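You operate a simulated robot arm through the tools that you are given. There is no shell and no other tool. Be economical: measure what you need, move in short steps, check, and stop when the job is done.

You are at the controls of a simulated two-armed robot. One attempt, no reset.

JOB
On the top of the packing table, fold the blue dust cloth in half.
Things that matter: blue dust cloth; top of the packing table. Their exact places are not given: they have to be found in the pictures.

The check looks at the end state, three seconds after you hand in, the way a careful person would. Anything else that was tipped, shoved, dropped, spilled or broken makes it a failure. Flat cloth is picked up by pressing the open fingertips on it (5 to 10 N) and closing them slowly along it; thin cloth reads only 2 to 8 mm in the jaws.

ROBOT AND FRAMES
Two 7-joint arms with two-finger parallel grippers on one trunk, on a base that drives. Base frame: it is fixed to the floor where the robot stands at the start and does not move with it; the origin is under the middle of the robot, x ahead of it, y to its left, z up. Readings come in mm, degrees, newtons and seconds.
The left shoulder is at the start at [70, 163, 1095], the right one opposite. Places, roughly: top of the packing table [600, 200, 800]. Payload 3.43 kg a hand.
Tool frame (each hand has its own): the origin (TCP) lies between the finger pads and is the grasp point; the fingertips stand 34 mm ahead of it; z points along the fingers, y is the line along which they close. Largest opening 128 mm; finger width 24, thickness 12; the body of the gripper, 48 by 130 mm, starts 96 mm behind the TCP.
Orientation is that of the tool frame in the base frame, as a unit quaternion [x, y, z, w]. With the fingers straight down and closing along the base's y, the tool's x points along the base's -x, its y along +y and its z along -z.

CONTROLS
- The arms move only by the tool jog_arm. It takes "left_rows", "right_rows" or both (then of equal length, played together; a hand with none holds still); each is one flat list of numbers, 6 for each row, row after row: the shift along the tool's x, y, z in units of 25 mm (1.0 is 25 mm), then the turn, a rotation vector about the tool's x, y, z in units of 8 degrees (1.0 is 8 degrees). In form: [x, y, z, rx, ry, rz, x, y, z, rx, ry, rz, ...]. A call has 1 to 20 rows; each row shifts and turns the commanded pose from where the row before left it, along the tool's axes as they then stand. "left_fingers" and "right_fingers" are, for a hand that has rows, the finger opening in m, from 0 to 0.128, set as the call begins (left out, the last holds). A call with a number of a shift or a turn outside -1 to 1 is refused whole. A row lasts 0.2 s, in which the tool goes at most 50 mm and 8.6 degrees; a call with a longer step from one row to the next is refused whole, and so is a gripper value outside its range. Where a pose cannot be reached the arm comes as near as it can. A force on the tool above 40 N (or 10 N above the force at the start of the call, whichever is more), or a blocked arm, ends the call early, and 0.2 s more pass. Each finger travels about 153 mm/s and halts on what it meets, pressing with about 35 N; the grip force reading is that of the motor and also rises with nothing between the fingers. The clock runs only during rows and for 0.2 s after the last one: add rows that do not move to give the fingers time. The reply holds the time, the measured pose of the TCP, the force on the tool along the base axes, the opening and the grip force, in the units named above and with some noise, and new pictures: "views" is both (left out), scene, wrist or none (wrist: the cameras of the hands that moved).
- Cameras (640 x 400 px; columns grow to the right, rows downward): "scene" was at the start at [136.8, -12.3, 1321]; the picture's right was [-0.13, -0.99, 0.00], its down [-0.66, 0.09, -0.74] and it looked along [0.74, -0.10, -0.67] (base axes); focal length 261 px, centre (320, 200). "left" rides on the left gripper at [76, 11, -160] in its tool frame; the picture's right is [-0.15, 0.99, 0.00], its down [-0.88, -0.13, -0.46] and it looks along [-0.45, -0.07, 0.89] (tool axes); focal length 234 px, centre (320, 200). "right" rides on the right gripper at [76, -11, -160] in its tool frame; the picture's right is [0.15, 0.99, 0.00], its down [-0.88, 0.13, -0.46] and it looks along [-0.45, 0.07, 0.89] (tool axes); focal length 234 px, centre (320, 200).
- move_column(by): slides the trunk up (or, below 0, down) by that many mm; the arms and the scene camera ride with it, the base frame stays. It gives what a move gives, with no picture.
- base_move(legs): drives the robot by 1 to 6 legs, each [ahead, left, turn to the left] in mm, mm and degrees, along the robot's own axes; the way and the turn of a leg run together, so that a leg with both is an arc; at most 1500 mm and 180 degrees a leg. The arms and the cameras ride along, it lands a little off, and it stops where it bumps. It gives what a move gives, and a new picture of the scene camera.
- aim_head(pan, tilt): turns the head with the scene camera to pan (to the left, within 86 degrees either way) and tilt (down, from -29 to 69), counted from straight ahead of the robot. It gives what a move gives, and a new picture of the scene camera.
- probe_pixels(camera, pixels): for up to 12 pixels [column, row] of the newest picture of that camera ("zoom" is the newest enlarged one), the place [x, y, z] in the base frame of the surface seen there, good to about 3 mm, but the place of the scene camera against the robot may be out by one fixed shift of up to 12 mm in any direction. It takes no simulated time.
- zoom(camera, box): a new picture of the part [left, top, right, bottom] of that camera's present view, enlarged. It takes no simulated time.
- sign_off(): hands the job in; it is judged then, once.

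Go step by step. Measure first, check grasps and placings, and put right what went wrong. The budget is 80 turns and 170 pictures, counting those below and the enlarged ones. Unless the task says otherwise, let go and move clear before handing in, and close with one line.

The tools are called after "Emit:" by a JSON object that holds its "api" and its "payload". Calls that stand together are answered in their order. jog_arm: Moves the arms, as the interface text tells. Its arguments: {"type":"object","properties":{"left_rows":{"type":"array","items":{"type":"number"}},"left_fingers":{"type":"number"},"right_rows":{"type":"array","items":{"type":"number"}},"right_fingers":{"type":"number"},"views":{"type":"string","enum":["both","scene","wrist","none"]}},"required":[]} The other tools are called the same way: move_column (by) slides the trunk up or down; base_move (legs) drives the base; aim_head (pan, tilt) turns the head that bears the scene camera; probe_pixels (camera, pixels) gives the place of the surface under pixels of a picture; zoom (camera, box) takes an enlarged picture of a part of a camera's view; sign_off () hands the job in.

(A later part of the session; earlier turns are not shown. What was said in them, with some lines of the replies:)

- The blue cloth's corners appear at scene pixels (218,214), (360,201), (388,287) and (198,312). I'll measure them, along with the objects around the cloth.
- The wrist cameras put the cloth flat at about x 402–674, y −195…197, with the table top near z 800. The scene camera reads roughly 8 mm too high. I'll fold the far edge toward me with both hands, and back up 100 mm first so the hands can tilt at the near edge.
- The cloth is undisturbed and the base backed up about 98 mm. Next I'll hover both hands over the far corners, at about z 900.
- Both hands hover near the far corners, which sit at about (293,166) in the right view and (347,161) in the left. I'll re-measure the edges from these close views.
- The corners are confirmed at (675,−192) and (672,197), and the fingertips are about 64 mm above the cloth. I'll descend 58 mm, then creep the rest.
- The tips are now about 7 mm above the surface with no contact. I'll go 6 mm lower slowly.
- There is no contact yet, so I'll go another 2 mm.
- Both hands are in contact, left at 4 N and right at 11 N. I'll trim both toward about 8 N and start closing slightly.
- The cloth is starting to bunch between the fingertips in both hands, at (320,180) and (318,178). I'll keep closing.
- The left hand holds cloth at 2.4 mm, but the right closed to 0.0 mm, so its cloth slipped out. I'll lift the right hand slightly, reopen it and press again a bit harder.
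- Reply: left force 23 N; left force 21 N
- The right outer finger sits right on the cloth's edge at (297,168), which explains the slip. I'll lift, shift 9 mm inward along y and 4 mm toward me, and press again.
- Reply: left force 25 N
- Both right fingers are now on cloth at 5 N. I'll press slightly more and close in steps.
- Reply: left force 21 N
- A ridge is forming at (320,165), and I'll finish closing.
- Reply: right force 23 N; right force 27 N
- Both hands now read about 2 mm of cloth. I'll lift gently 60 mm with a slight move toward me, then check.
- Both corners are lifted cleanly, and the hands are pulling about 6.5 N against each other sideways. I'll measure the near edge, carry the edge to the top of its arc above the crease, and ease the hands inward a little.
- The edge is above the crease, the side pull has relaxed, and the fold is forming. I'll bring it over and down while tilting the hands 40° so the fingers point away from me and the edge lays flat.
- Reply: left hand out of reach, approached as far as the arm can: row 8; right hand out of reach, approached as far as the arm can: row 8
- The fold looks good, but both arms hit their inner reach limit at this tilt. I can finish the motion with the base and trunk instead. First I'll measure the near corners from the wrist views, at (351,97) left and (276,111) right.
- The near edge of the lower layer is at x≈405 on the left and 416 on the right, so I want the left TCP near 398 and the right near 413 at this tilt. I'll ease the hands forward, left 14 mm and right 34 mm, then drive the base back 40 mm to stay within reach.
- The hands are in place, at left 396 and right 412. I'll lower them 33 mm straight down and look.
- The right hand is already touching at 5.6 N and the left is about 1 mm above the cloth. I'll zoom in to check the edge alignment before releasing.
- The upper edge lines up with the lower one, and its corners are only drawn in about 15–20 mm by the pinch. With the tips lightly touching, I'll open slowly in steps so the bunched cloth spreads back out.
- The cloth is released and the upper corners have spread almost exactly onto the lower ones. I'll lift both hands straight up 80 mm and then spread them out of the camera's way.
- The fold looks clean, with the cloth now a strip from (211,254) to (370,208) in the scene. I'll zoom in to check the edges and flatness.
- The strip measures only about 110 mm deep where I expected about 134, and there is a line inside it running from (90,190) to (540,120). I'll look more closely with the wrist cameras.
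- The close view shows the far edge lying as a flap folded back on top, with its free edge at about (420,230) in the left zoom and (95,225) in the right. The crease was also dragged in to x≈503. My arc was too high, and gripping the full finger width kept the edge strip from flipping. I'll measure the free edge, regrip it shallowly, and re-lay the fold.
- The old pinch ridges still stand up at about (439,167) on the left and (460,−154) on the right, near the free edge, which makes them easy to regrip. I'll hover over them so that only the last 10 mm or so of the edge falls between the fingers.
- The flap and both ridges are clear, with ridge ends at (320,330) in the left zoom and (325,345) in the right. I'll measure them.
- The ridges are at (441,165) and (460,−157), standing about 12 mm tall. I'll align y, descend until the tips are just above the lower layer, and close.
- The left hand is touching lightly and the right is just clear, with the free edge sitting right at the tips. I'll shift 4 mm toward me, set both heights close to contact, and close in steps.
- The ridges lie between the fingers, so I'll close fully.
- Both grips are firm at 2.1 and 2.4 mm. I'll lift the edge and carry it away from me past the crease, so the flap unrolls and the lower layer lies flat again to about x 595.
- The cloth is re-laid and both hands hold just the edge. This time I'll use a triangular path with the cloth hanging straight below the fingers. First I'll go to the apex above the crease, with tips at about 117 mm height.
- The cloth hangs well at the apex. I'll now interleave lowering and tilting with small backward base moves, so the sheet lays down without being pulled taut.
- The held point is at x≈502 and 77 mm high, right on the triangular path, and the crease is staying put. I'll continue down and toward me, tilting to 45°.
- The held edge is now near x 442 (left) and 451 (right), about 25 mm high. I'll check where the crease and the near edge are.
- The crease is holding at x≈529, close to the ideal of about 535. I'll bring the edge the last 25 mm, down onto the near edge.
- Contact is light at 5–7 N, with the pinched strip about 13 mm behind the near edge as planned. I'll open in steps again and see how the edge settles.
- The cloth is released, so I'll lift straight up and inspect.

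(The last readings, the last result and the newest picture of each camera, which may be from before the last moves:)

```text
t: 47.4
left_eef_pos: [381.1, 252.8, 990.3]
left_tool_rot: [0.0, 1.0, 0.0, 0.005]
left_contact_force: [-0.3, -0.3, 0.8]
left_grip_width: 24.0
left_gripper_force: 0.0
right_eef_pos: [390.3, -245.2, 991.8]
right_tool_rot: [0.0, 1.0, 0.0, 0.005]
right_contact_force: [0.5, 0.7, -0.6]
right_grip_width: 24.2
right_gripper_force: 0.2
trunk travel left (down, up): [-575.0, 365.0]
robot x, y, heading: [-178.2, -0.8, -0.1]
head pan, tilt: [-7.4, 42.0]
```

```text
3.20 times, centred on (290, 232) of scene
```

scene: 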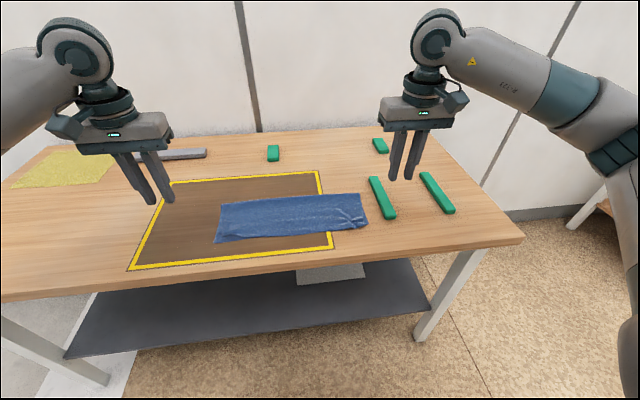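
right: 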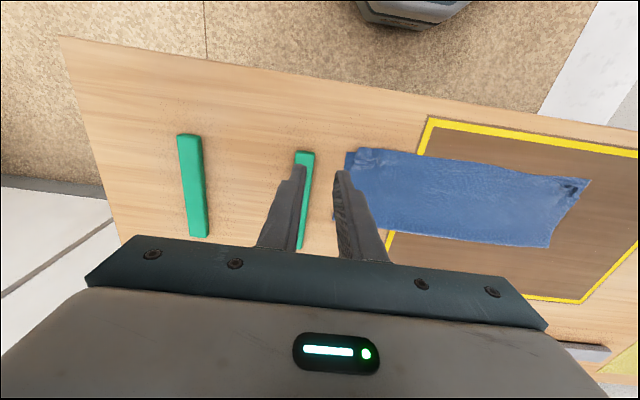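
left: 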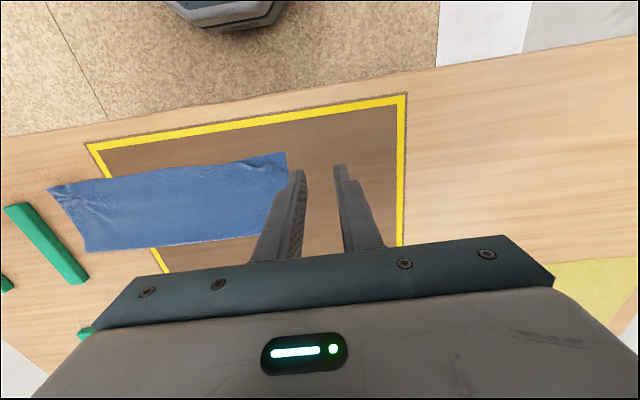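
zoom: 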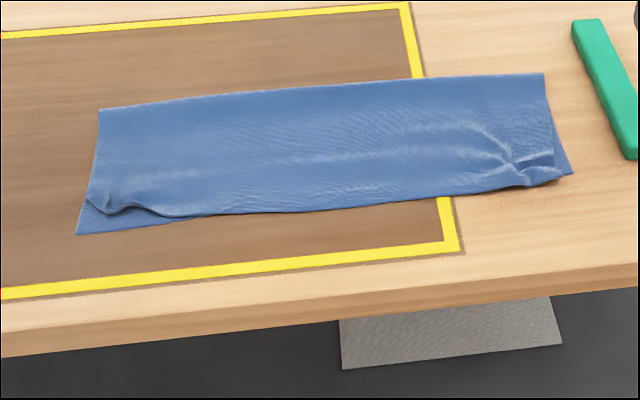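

It is closer now, at about half the original depth. I'll zoom in with the wrist cameras to see how the free edge lies.

Emit:
{"api": "zoom", "payload": {"camera": "left", "box": [130, 130, 322, 250]}}

Emit:
{"api": "zoom", "payload": {"camera": "right", "box": [330, 130, 490, 230]}}

Emit:
{"api": "zoom", "payload": {"camera": "left", "box": [30, 150, 190, 250]}}

Emit:
{"api": "zoom", "payload": {"camera": "right", "box": [470, 150, 630, 250]}}

```text
3.33 times, centred on (226, 190) of left
```

zoom: 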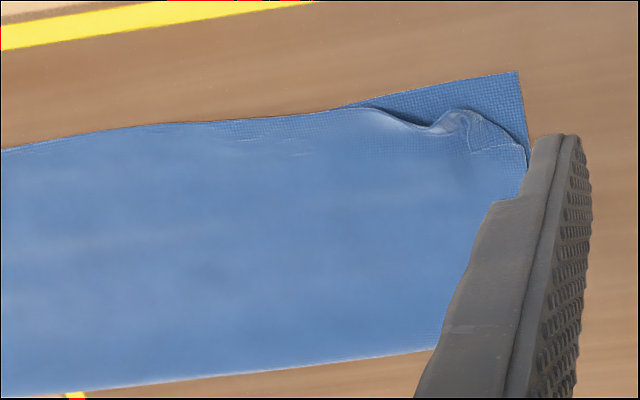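

```text
4.00 times, centred on (410, 180) of right
```

zoom: 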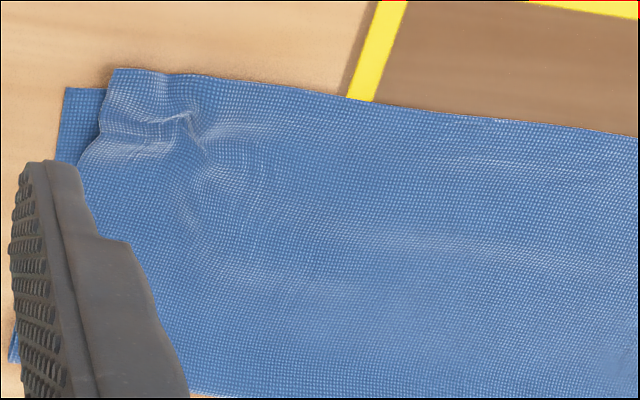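

```text
4.00 times, centred on (110, 200) of left
```

zoom: 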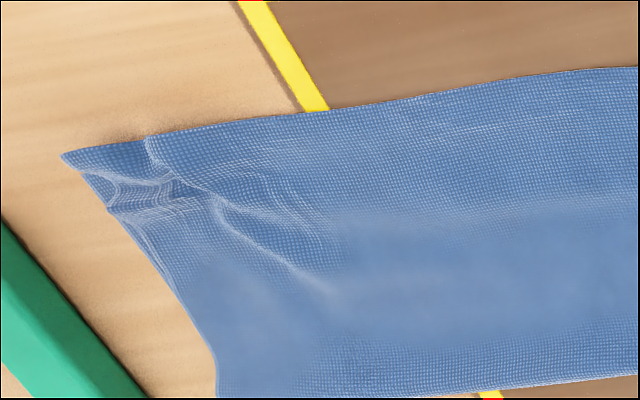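

```text
4.00 times, centred on (550, 200) of right
```

zoom: 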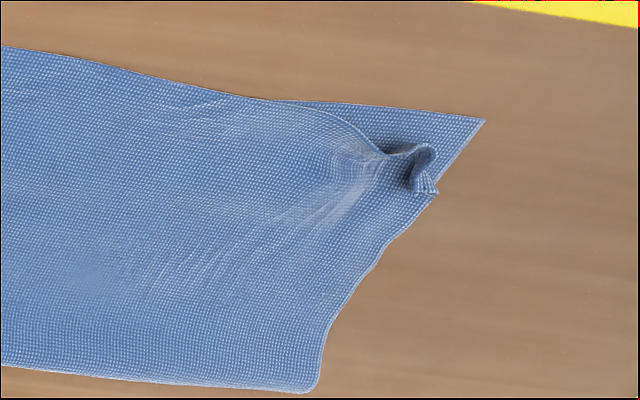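

The middle and right of the upper edge now flip over cleanly and lie on the near edge. Only the left corner has a small curl, at about (460,120) in the left zoom. I'll measure it and brush it flat with the left fingertips.

Emit:
{"api": "probe_pixels", "payload": {"camera": "left", "pixels": [[284, 153], [232, 162], [246, 166], [256, 168], [268, 164], [270, 170], [275, 174], [284, 174], [260, 175], [265, 180]]}}

Emit:
{"api": "probe_pixels", "payload": {"camera": "right", "pixels": [[590, 180], [577, 189], [575, 198], [570, 188], [565, 188], [577, 197], [545, 245], [348, 153], [359, 149], [560, 184]]}}

```text
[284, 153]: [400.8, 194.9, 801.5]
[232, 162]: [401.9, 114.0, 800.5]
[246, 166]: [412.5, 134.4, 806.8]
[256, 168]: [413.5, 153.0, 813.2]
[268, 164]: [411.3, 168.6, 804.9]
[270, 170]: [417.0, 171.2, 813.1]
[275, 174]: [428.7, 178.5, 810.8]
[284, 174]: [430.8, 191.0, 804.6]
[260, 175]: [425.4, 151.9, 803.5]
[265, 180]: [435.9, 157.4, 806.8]
```

```text
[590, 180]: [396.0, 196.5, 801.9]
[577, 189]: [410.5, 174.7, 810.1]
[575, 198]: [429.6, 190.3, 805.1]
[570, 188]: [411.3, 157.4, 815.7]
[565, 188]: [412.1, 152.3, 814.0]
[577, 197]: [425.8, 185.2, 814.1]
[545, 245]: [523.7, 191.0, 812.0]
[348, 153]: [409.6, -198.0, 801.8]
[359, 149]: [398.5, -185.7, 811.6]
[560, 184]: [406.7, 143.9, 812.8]
```

The upper left corner is folded back to about (430,190), with the fold front near x 411. I'll close the left fingers, set them down just behind the flap at x≈455, and check before sweeping toward me.

Emit:
{"api": "jog_arm", "payload": {"left_rows": [-0.493, -0.473, 0.8, 0, 0.07, 0, -0.493, -0.473, 0.8, 0, 0, 0, -0.493, -0.473, 0.8, 0, 0, 0, -0.493, -0.473, 0.8, 0, 0, 0, -0.493, -0.473, 0.8, 0, 0, 0, -0.493, -0.473, 0.8, 0, 0, 0, 0, 0, 0.6, 0, 0, 0, 0, 0, 0.6, 0, 0, 0, 0, 0, 0, 0, 0, 0], "left_fingers": 0.0, "views": "wrist"}}

Emit:
{"api": "zoom", "payload": {"camera": "left", "box": [220, 80, 412, 200]}}

```text
t: 49.4
left_eef_pos: [454.3, 181.7, 840.0]
left_tool_rot: [0.0, 1.0, 0.0, 0.0]
left_contact_force: [0.0, -0.5, -0.6]
left_grip_width: 0.1
left_gripper_force: 32.7
right_eef_pos: [391.4, -246.1, 994.4]
right_tool_rot: [0.0, 1.0, 0.0, 0.005]
right_contact_force: [-0.4, 0.4, 0.3]
right_grip_width: 24.2
right_gripper_force: 0.0
trunk travel left (down, up): [-575.0, 365.0]
robot x, y, heading: [-176.1, -0.0, 0.1]
head pan, tilt: [-7.4, 42.0]
```

left: 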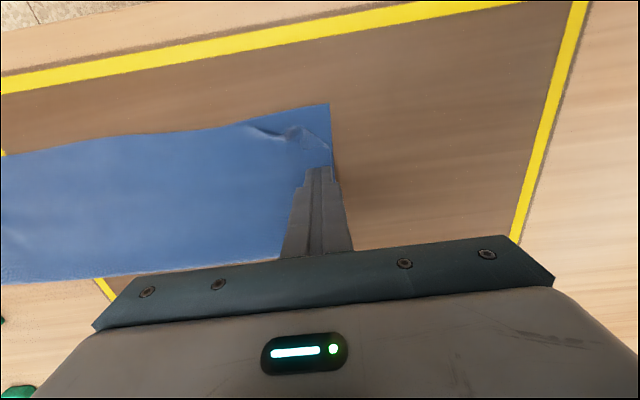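

```text
3.33 times, centred on (316, 140) of left
```

zoom: 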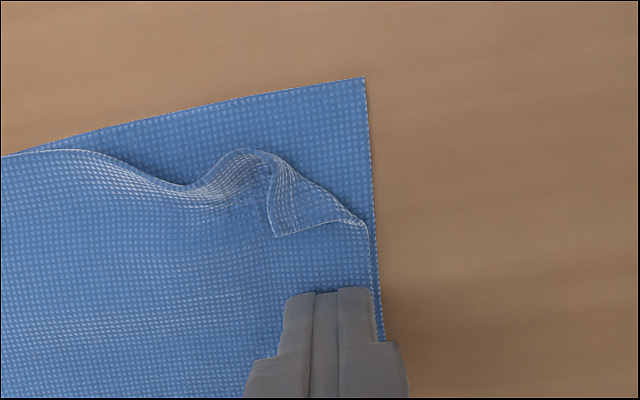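

The close view shows a small triangular dog-ear with its free tip at (275,235), folded inward along a diagonal. I'll move behind the tip and sweep diagonally outward, −x and +y, just above the cloth.

Emit:
{"api": "jog_arm", "payload": {"left_rows": [0, -0.5, 0, 0, 0, 0, 0, -0.4, 0.08, 0, 0, 0, 0.3, 0.18, 0, 0, 0, 0, 0.3, 0.18, 0, 0, 0, 0, 0.3, 0.2, 0, 0, 0, 0, 0.3, 0.2, 0, 0, 0, 0, 0.3, 0.2, 0, 0, 0, 0, 0.3, 0.2, 0, 0, 0, 0, 0.3, 0.2, 0, 0, 0, 0, 0.2, 0.15, 0, 0, 0, 0, 0, 0, 0, 0, 0, 0], "views": "wrist"}}

Emit:
{"api": "zoom", "payload": {"camera": "left", "box": [220, 90, 412, 210]}}

```text
t: 51.8
left_eef_pos: [396.9, 200.0, 840.6]
left_tool_rot: [0.0, 1.0, -0.001, 0.001]
left_contact_force: [-0.3, -0.9, -0.2]
left_grip_width: 0.0
left_gripper_force: 33.0
right_eef_pos: [391.9, -244.8, 991.6]
right_tool_rot: [0.0, 1.0, 0.0, 0.004]
right_contact_force: [0.2, 0.5, 0.3]
right_grip_width: 24.4
right_gripper_force: 0.0
trunk travel left (down, up): [-575.0, 365.0]
robot x, y, heading: [-177.2, 2.3, -0.2]
head pan, tilt: [-7.4, 42.0]
```

left: 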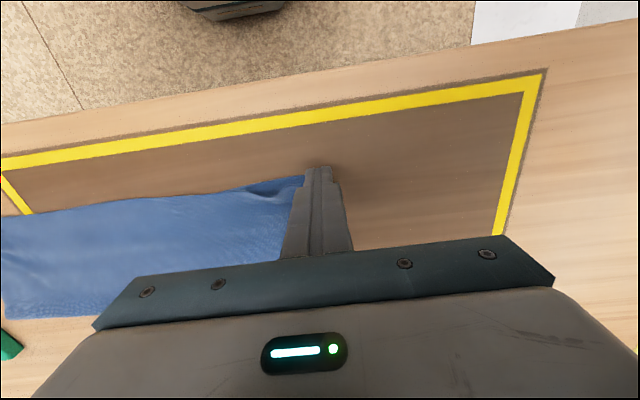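

```text
3.33 times, centred on (316, 150) of left
```

zoom: 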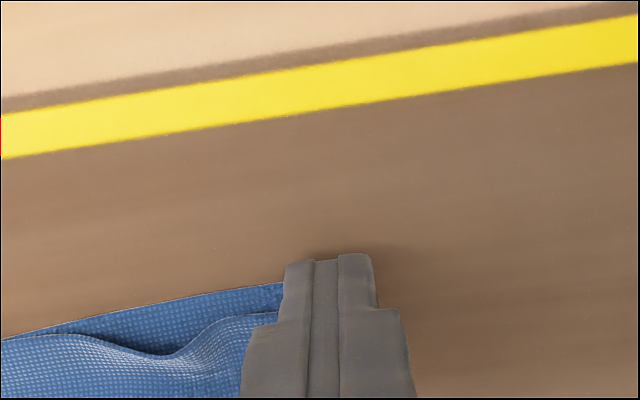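

The sweep met no resistance. I'll raise the hand, move it back and look at the corner.

Emit:
{"api": "jog_arm", "payload": {"left_rows": [0, 0, -0.5, 0, 0, 0, 0, 0, -1, 0, 0, 0, -0.8, 0, -0.8, 0, 0, 0, -0.8, 0, 0, 0, 0, 0, -0.8, 0, 0, 0, 0, 0, 0, 0, 0, 0, 0, 0], "views": "none"}}

Emit:
{"api": "zoom", "payload": {"camera": "left", "box": [180, 60, 372, 180]}}

```text
t: 53.2
left_eef_pos: [456.1, 200.8, 896.9]
left_tool_rot: [0.0, 1.0, -0.001, 0.001]
left_contact_force: [-1.1, 0.1, 0.4]
left_grip_width: 0.1
left_gripper_force: 33.3
right_eef_pos: [392.3, -246.1, 992.3]
right_tool_rot: [0.0, 1.0, 0.0, 0.006]
right_contact_force: [0.8, -0.9, -0.2]
right_grip_width: 24.1
right_gripper_force: 0.0
trunk travel left (down, up): [-575.0, 365.0]
robot x, y, heading: [-173.6, -1.2, 0.3]
head pan, tilt: [-7.4, 42.0]
```

```text
3.33 times, centred on (276, 120) of left
```

zoom: 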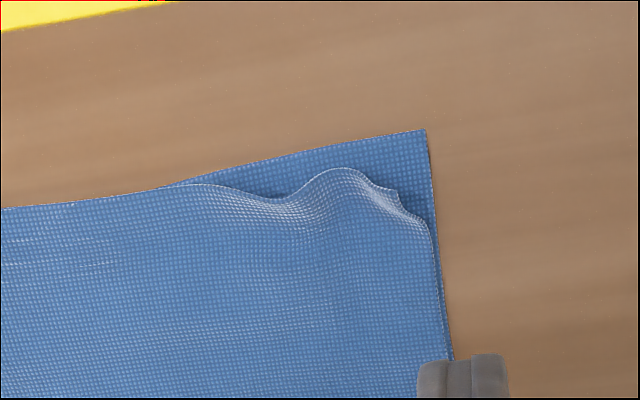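

The dog-ear has unfolded, leaving a small buckle near the left corner about 10 mm short of the lower layer. I'll lightly press behind it and smooth it outward toward the corner.

Emit:
{"api": "jog_arm", "payload": {"left_rows": [0.213, -0.507, 0.733, 0, 0, 0, 0.213, -0.507, 0.733, 0, 0, 0, 0.213, -0.507, 0.733, 0, 0, 0, 0, 0, 0.12, 0, 0, 0, 0, 0, 0.1, 0, 0, 0, 0, 0, 0, 0, 0, 0], "views": "none"}}

```text
t: 54.6
left_eef_pos: [440.5, 159.1, 836.4]
left_tool_rot: [0.0, 1.0, 0.0, 0.002]
left_contact_force: [-0.9, -0.4, 1.7]
left_grip_width: 0.2
left_gripper_force: 32.9
right_eef_pos: [390.8, -246.2, 992.7]
right_tool_rot: [0.0, 1.0, 0.0, 0.005]
right_contact_force: [1.1, 0.5, -0.5]
right_grip_width: 24.2
right_gripper_force: 0.1
trunk travel left (down, up): [-575.0, 365.0]
robot x, y, heading: [-175.0, 5.3, -0.2]
head pan, tilt: [-7.4, 42.0]
```

Contact is light at 1.7 N. I'll smooth diagonally outward about 35 mm, lift, and look.

Emit:
{"api": "jog_arm", "payload": {"left_rows": [0.15, 0.18, 0.02, 0, 0, 0, 0.18, 0.2, 0, 0, 0, 0, 0.18, 0.2, 0, 0, 0, 0, 0.18, 0.2, 0, 0, 0, 0, 0.18, 0.2, 0, 0, 0, 0, 0.15, 0.1, 0, 0, 0, 0, 0, 0, 0, 0, 0, 0, 0, 0, -0.4, 0, 0, 0, 0, 0, -1, 0, 0, 0, -0.7, 0, -1, 0, 0, 0, -0.7, 0, 0, 0, 0, 0, -0.7, 0, 0, 0, 0, 0, 0, 0, 0, 0, 0, 0], "views": "none"}}

Emit:
{"api": "zoom", "payload": {"camera": "left", "box": [180, 60, 372, 180]}}

```text
t: 57.4
left_eef_pos: [468.1, 186.7, 895.5]
left_tool_rot: [0.0, 1.0, 0.0, 0.0]
left_contact_force: [0.8, -0.2, 0.7]
left_grip_width: 0.3
left_gripper_force: 33.5
right_eef_pos: [392.9, -245.7, 993.3]
right_tool_rot: [0.0, 1.0, 0.0, 0.005]
right_contact_force: [0.7, -0.3, 0.6]
right_grip_width: 24.1
right_gripper_force: 0.0
trunk travel left (down, up): [-575.0, 365.0]
robot x, y, heading: [-178.4, -1.6, -0.1]
head pan, tilt: [-7.4, 42.0]
```

```text
3.33 times, centred on (276, 120) of left
```

zoom: 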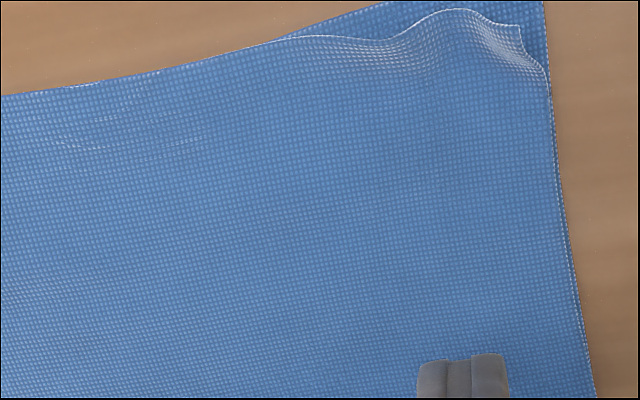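

The left corner now lies within about 10 mm of the lower one. I'll move the left hand clear and take a full look.

Emit:
{"api": "jog_arm", "payload": {"left_rows": [0.3, 0.5, -0.7, 0, 0, 0, 0.5, 0.6, -0.8, 0, 0, 0, 0.6, 0.7, -0.8, 0, 0, 0, 0.7, 0.7, -0.8, 0, 0, 0, 0.7, 0.7, -0.5, 0, 0, 0, 0.5, 0.5, 0, 0, 0, 0, 0, 0, 0, 0, 0, 0], "views": "both"}}

Emit:
{"api": "zoom", "payload": {"camera": "left", "box": [60, 130, 300, 280]}}

Emit:
{"api": "zoom", "payload": {"camera": "scene", "box": [190, 170, 390, 295]}}

```text
t: 59.0
left_eef_pos: [384.1, 280.4, 985.0]
left_tool_rot: [0.0, 1.0, -0.001, 0.001]
left_contact_force: [0.5, 0.5, 0.4]
left_grip_width: 0.1
left_gripper_force: 33.2
right_eef_pos: [393.4, -246.3, 993.5]
right_tool_rot: [0.001, 1.0, 0.0, 0.005]
right_contact_force: [-0.2, 0.3, -0.3]
right_grip_width: 24.2
right_gripper_force: 0.0
trunk travel left (down, up): [-575.0, 365.0]
robot x, y, heading: [-178.3, -1.4, 0.1]
head pan, tilt: [-7.4, 42.0]
```

scene: 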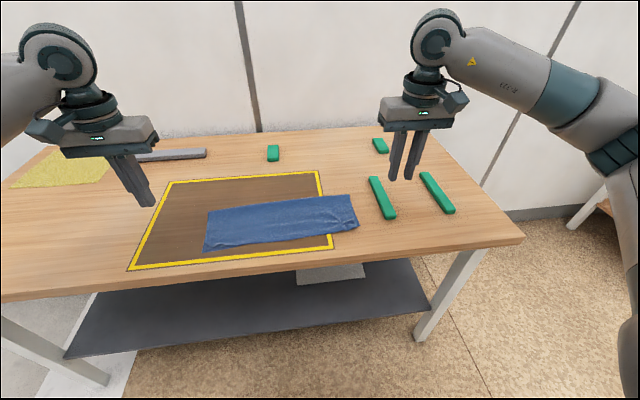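
left: 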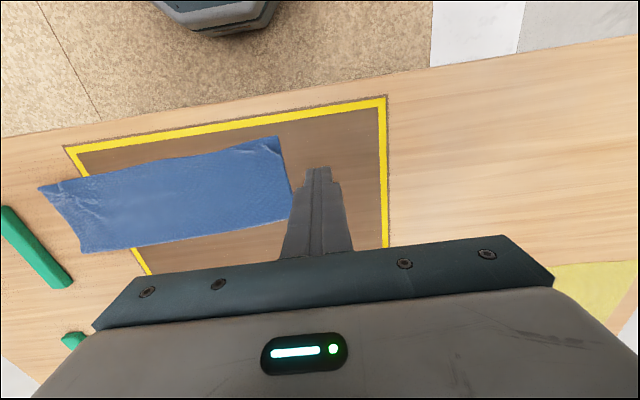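

```text
2.67 times, centred on (180, 205) of left
```

zoom: 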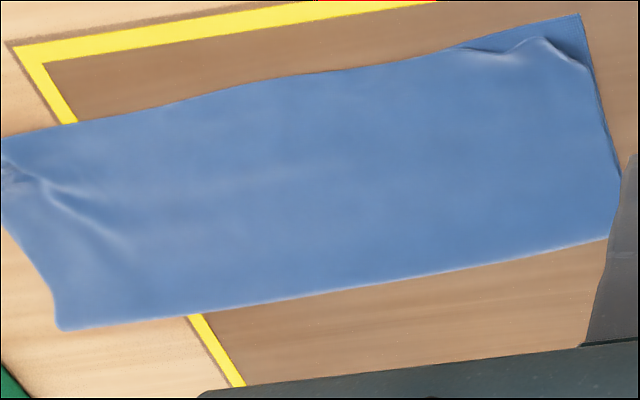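

```text
3.20 times, centred on (290, 232) of scene
```

zoom: 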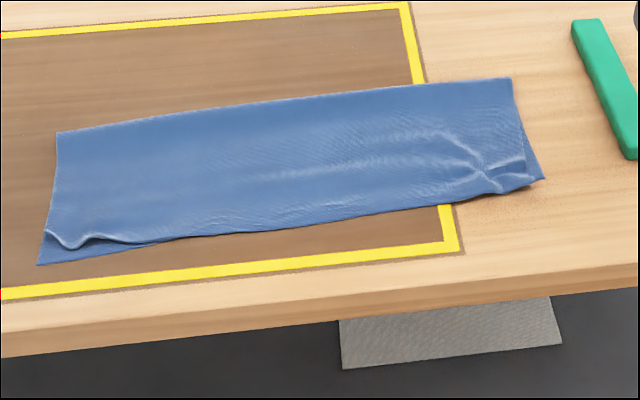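

The whole cloth slid about 25 mm while I smoothed it, still well inside the table, and the fold is intact. I'll measure the corners and the crease.

Emit:
{"api": "probe_pixels", "payload": {"camera": "zoom", "pixels": [[40, 262], [50, 232], [75, 246], [60, 135], [300, 231], [300, 103], [542, 178], [525, 165], [500, 190], [508, 82], [480, 172]]}}

Emit:
{"api": "zoom", "payload": {"camera": "right", "box": [320, 120, 560, 270]}}

```text
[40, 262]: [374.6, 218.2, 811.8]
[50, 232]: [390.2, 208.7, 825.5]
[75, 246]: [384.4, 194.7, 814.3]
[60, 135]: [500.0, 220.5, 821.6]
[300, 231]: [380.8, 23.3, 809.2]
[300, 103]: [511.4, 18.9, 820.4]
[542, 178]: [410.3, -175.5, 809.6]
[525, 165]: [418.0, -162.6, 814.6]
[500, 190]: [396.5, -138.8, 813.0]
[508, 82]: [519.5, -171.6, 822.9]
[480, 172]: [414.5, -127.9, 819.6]
```

```text
2.67 times, centred on (440, 195) of right
```

zoom: 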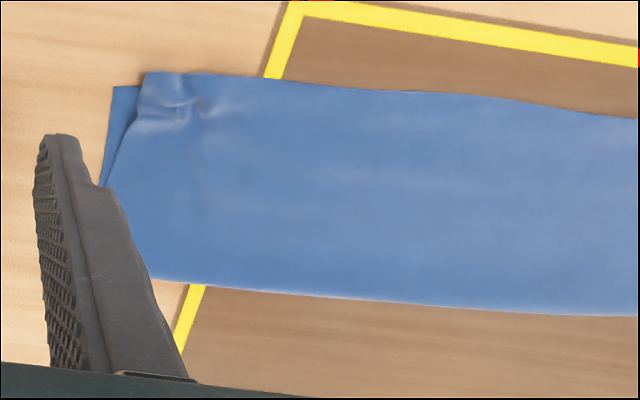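

The cloth now measures about 130 mm deep against 269 mm at the start. Its corners are within about 15–20 mm of each other, nothing else has moved, and both hands are empty and clear, so I'm handing in.

Emit:
{"api": "sign_off", "payload": {}}

```text
The job is handed in.
```

I folded the blue dust cloth in half on the packing table and handed the job in. The corners match to about 15–20 mm, there are slight wrinkles at the two near corners, and the cloth sits about 25 mm from where it started; nothing else was moved.
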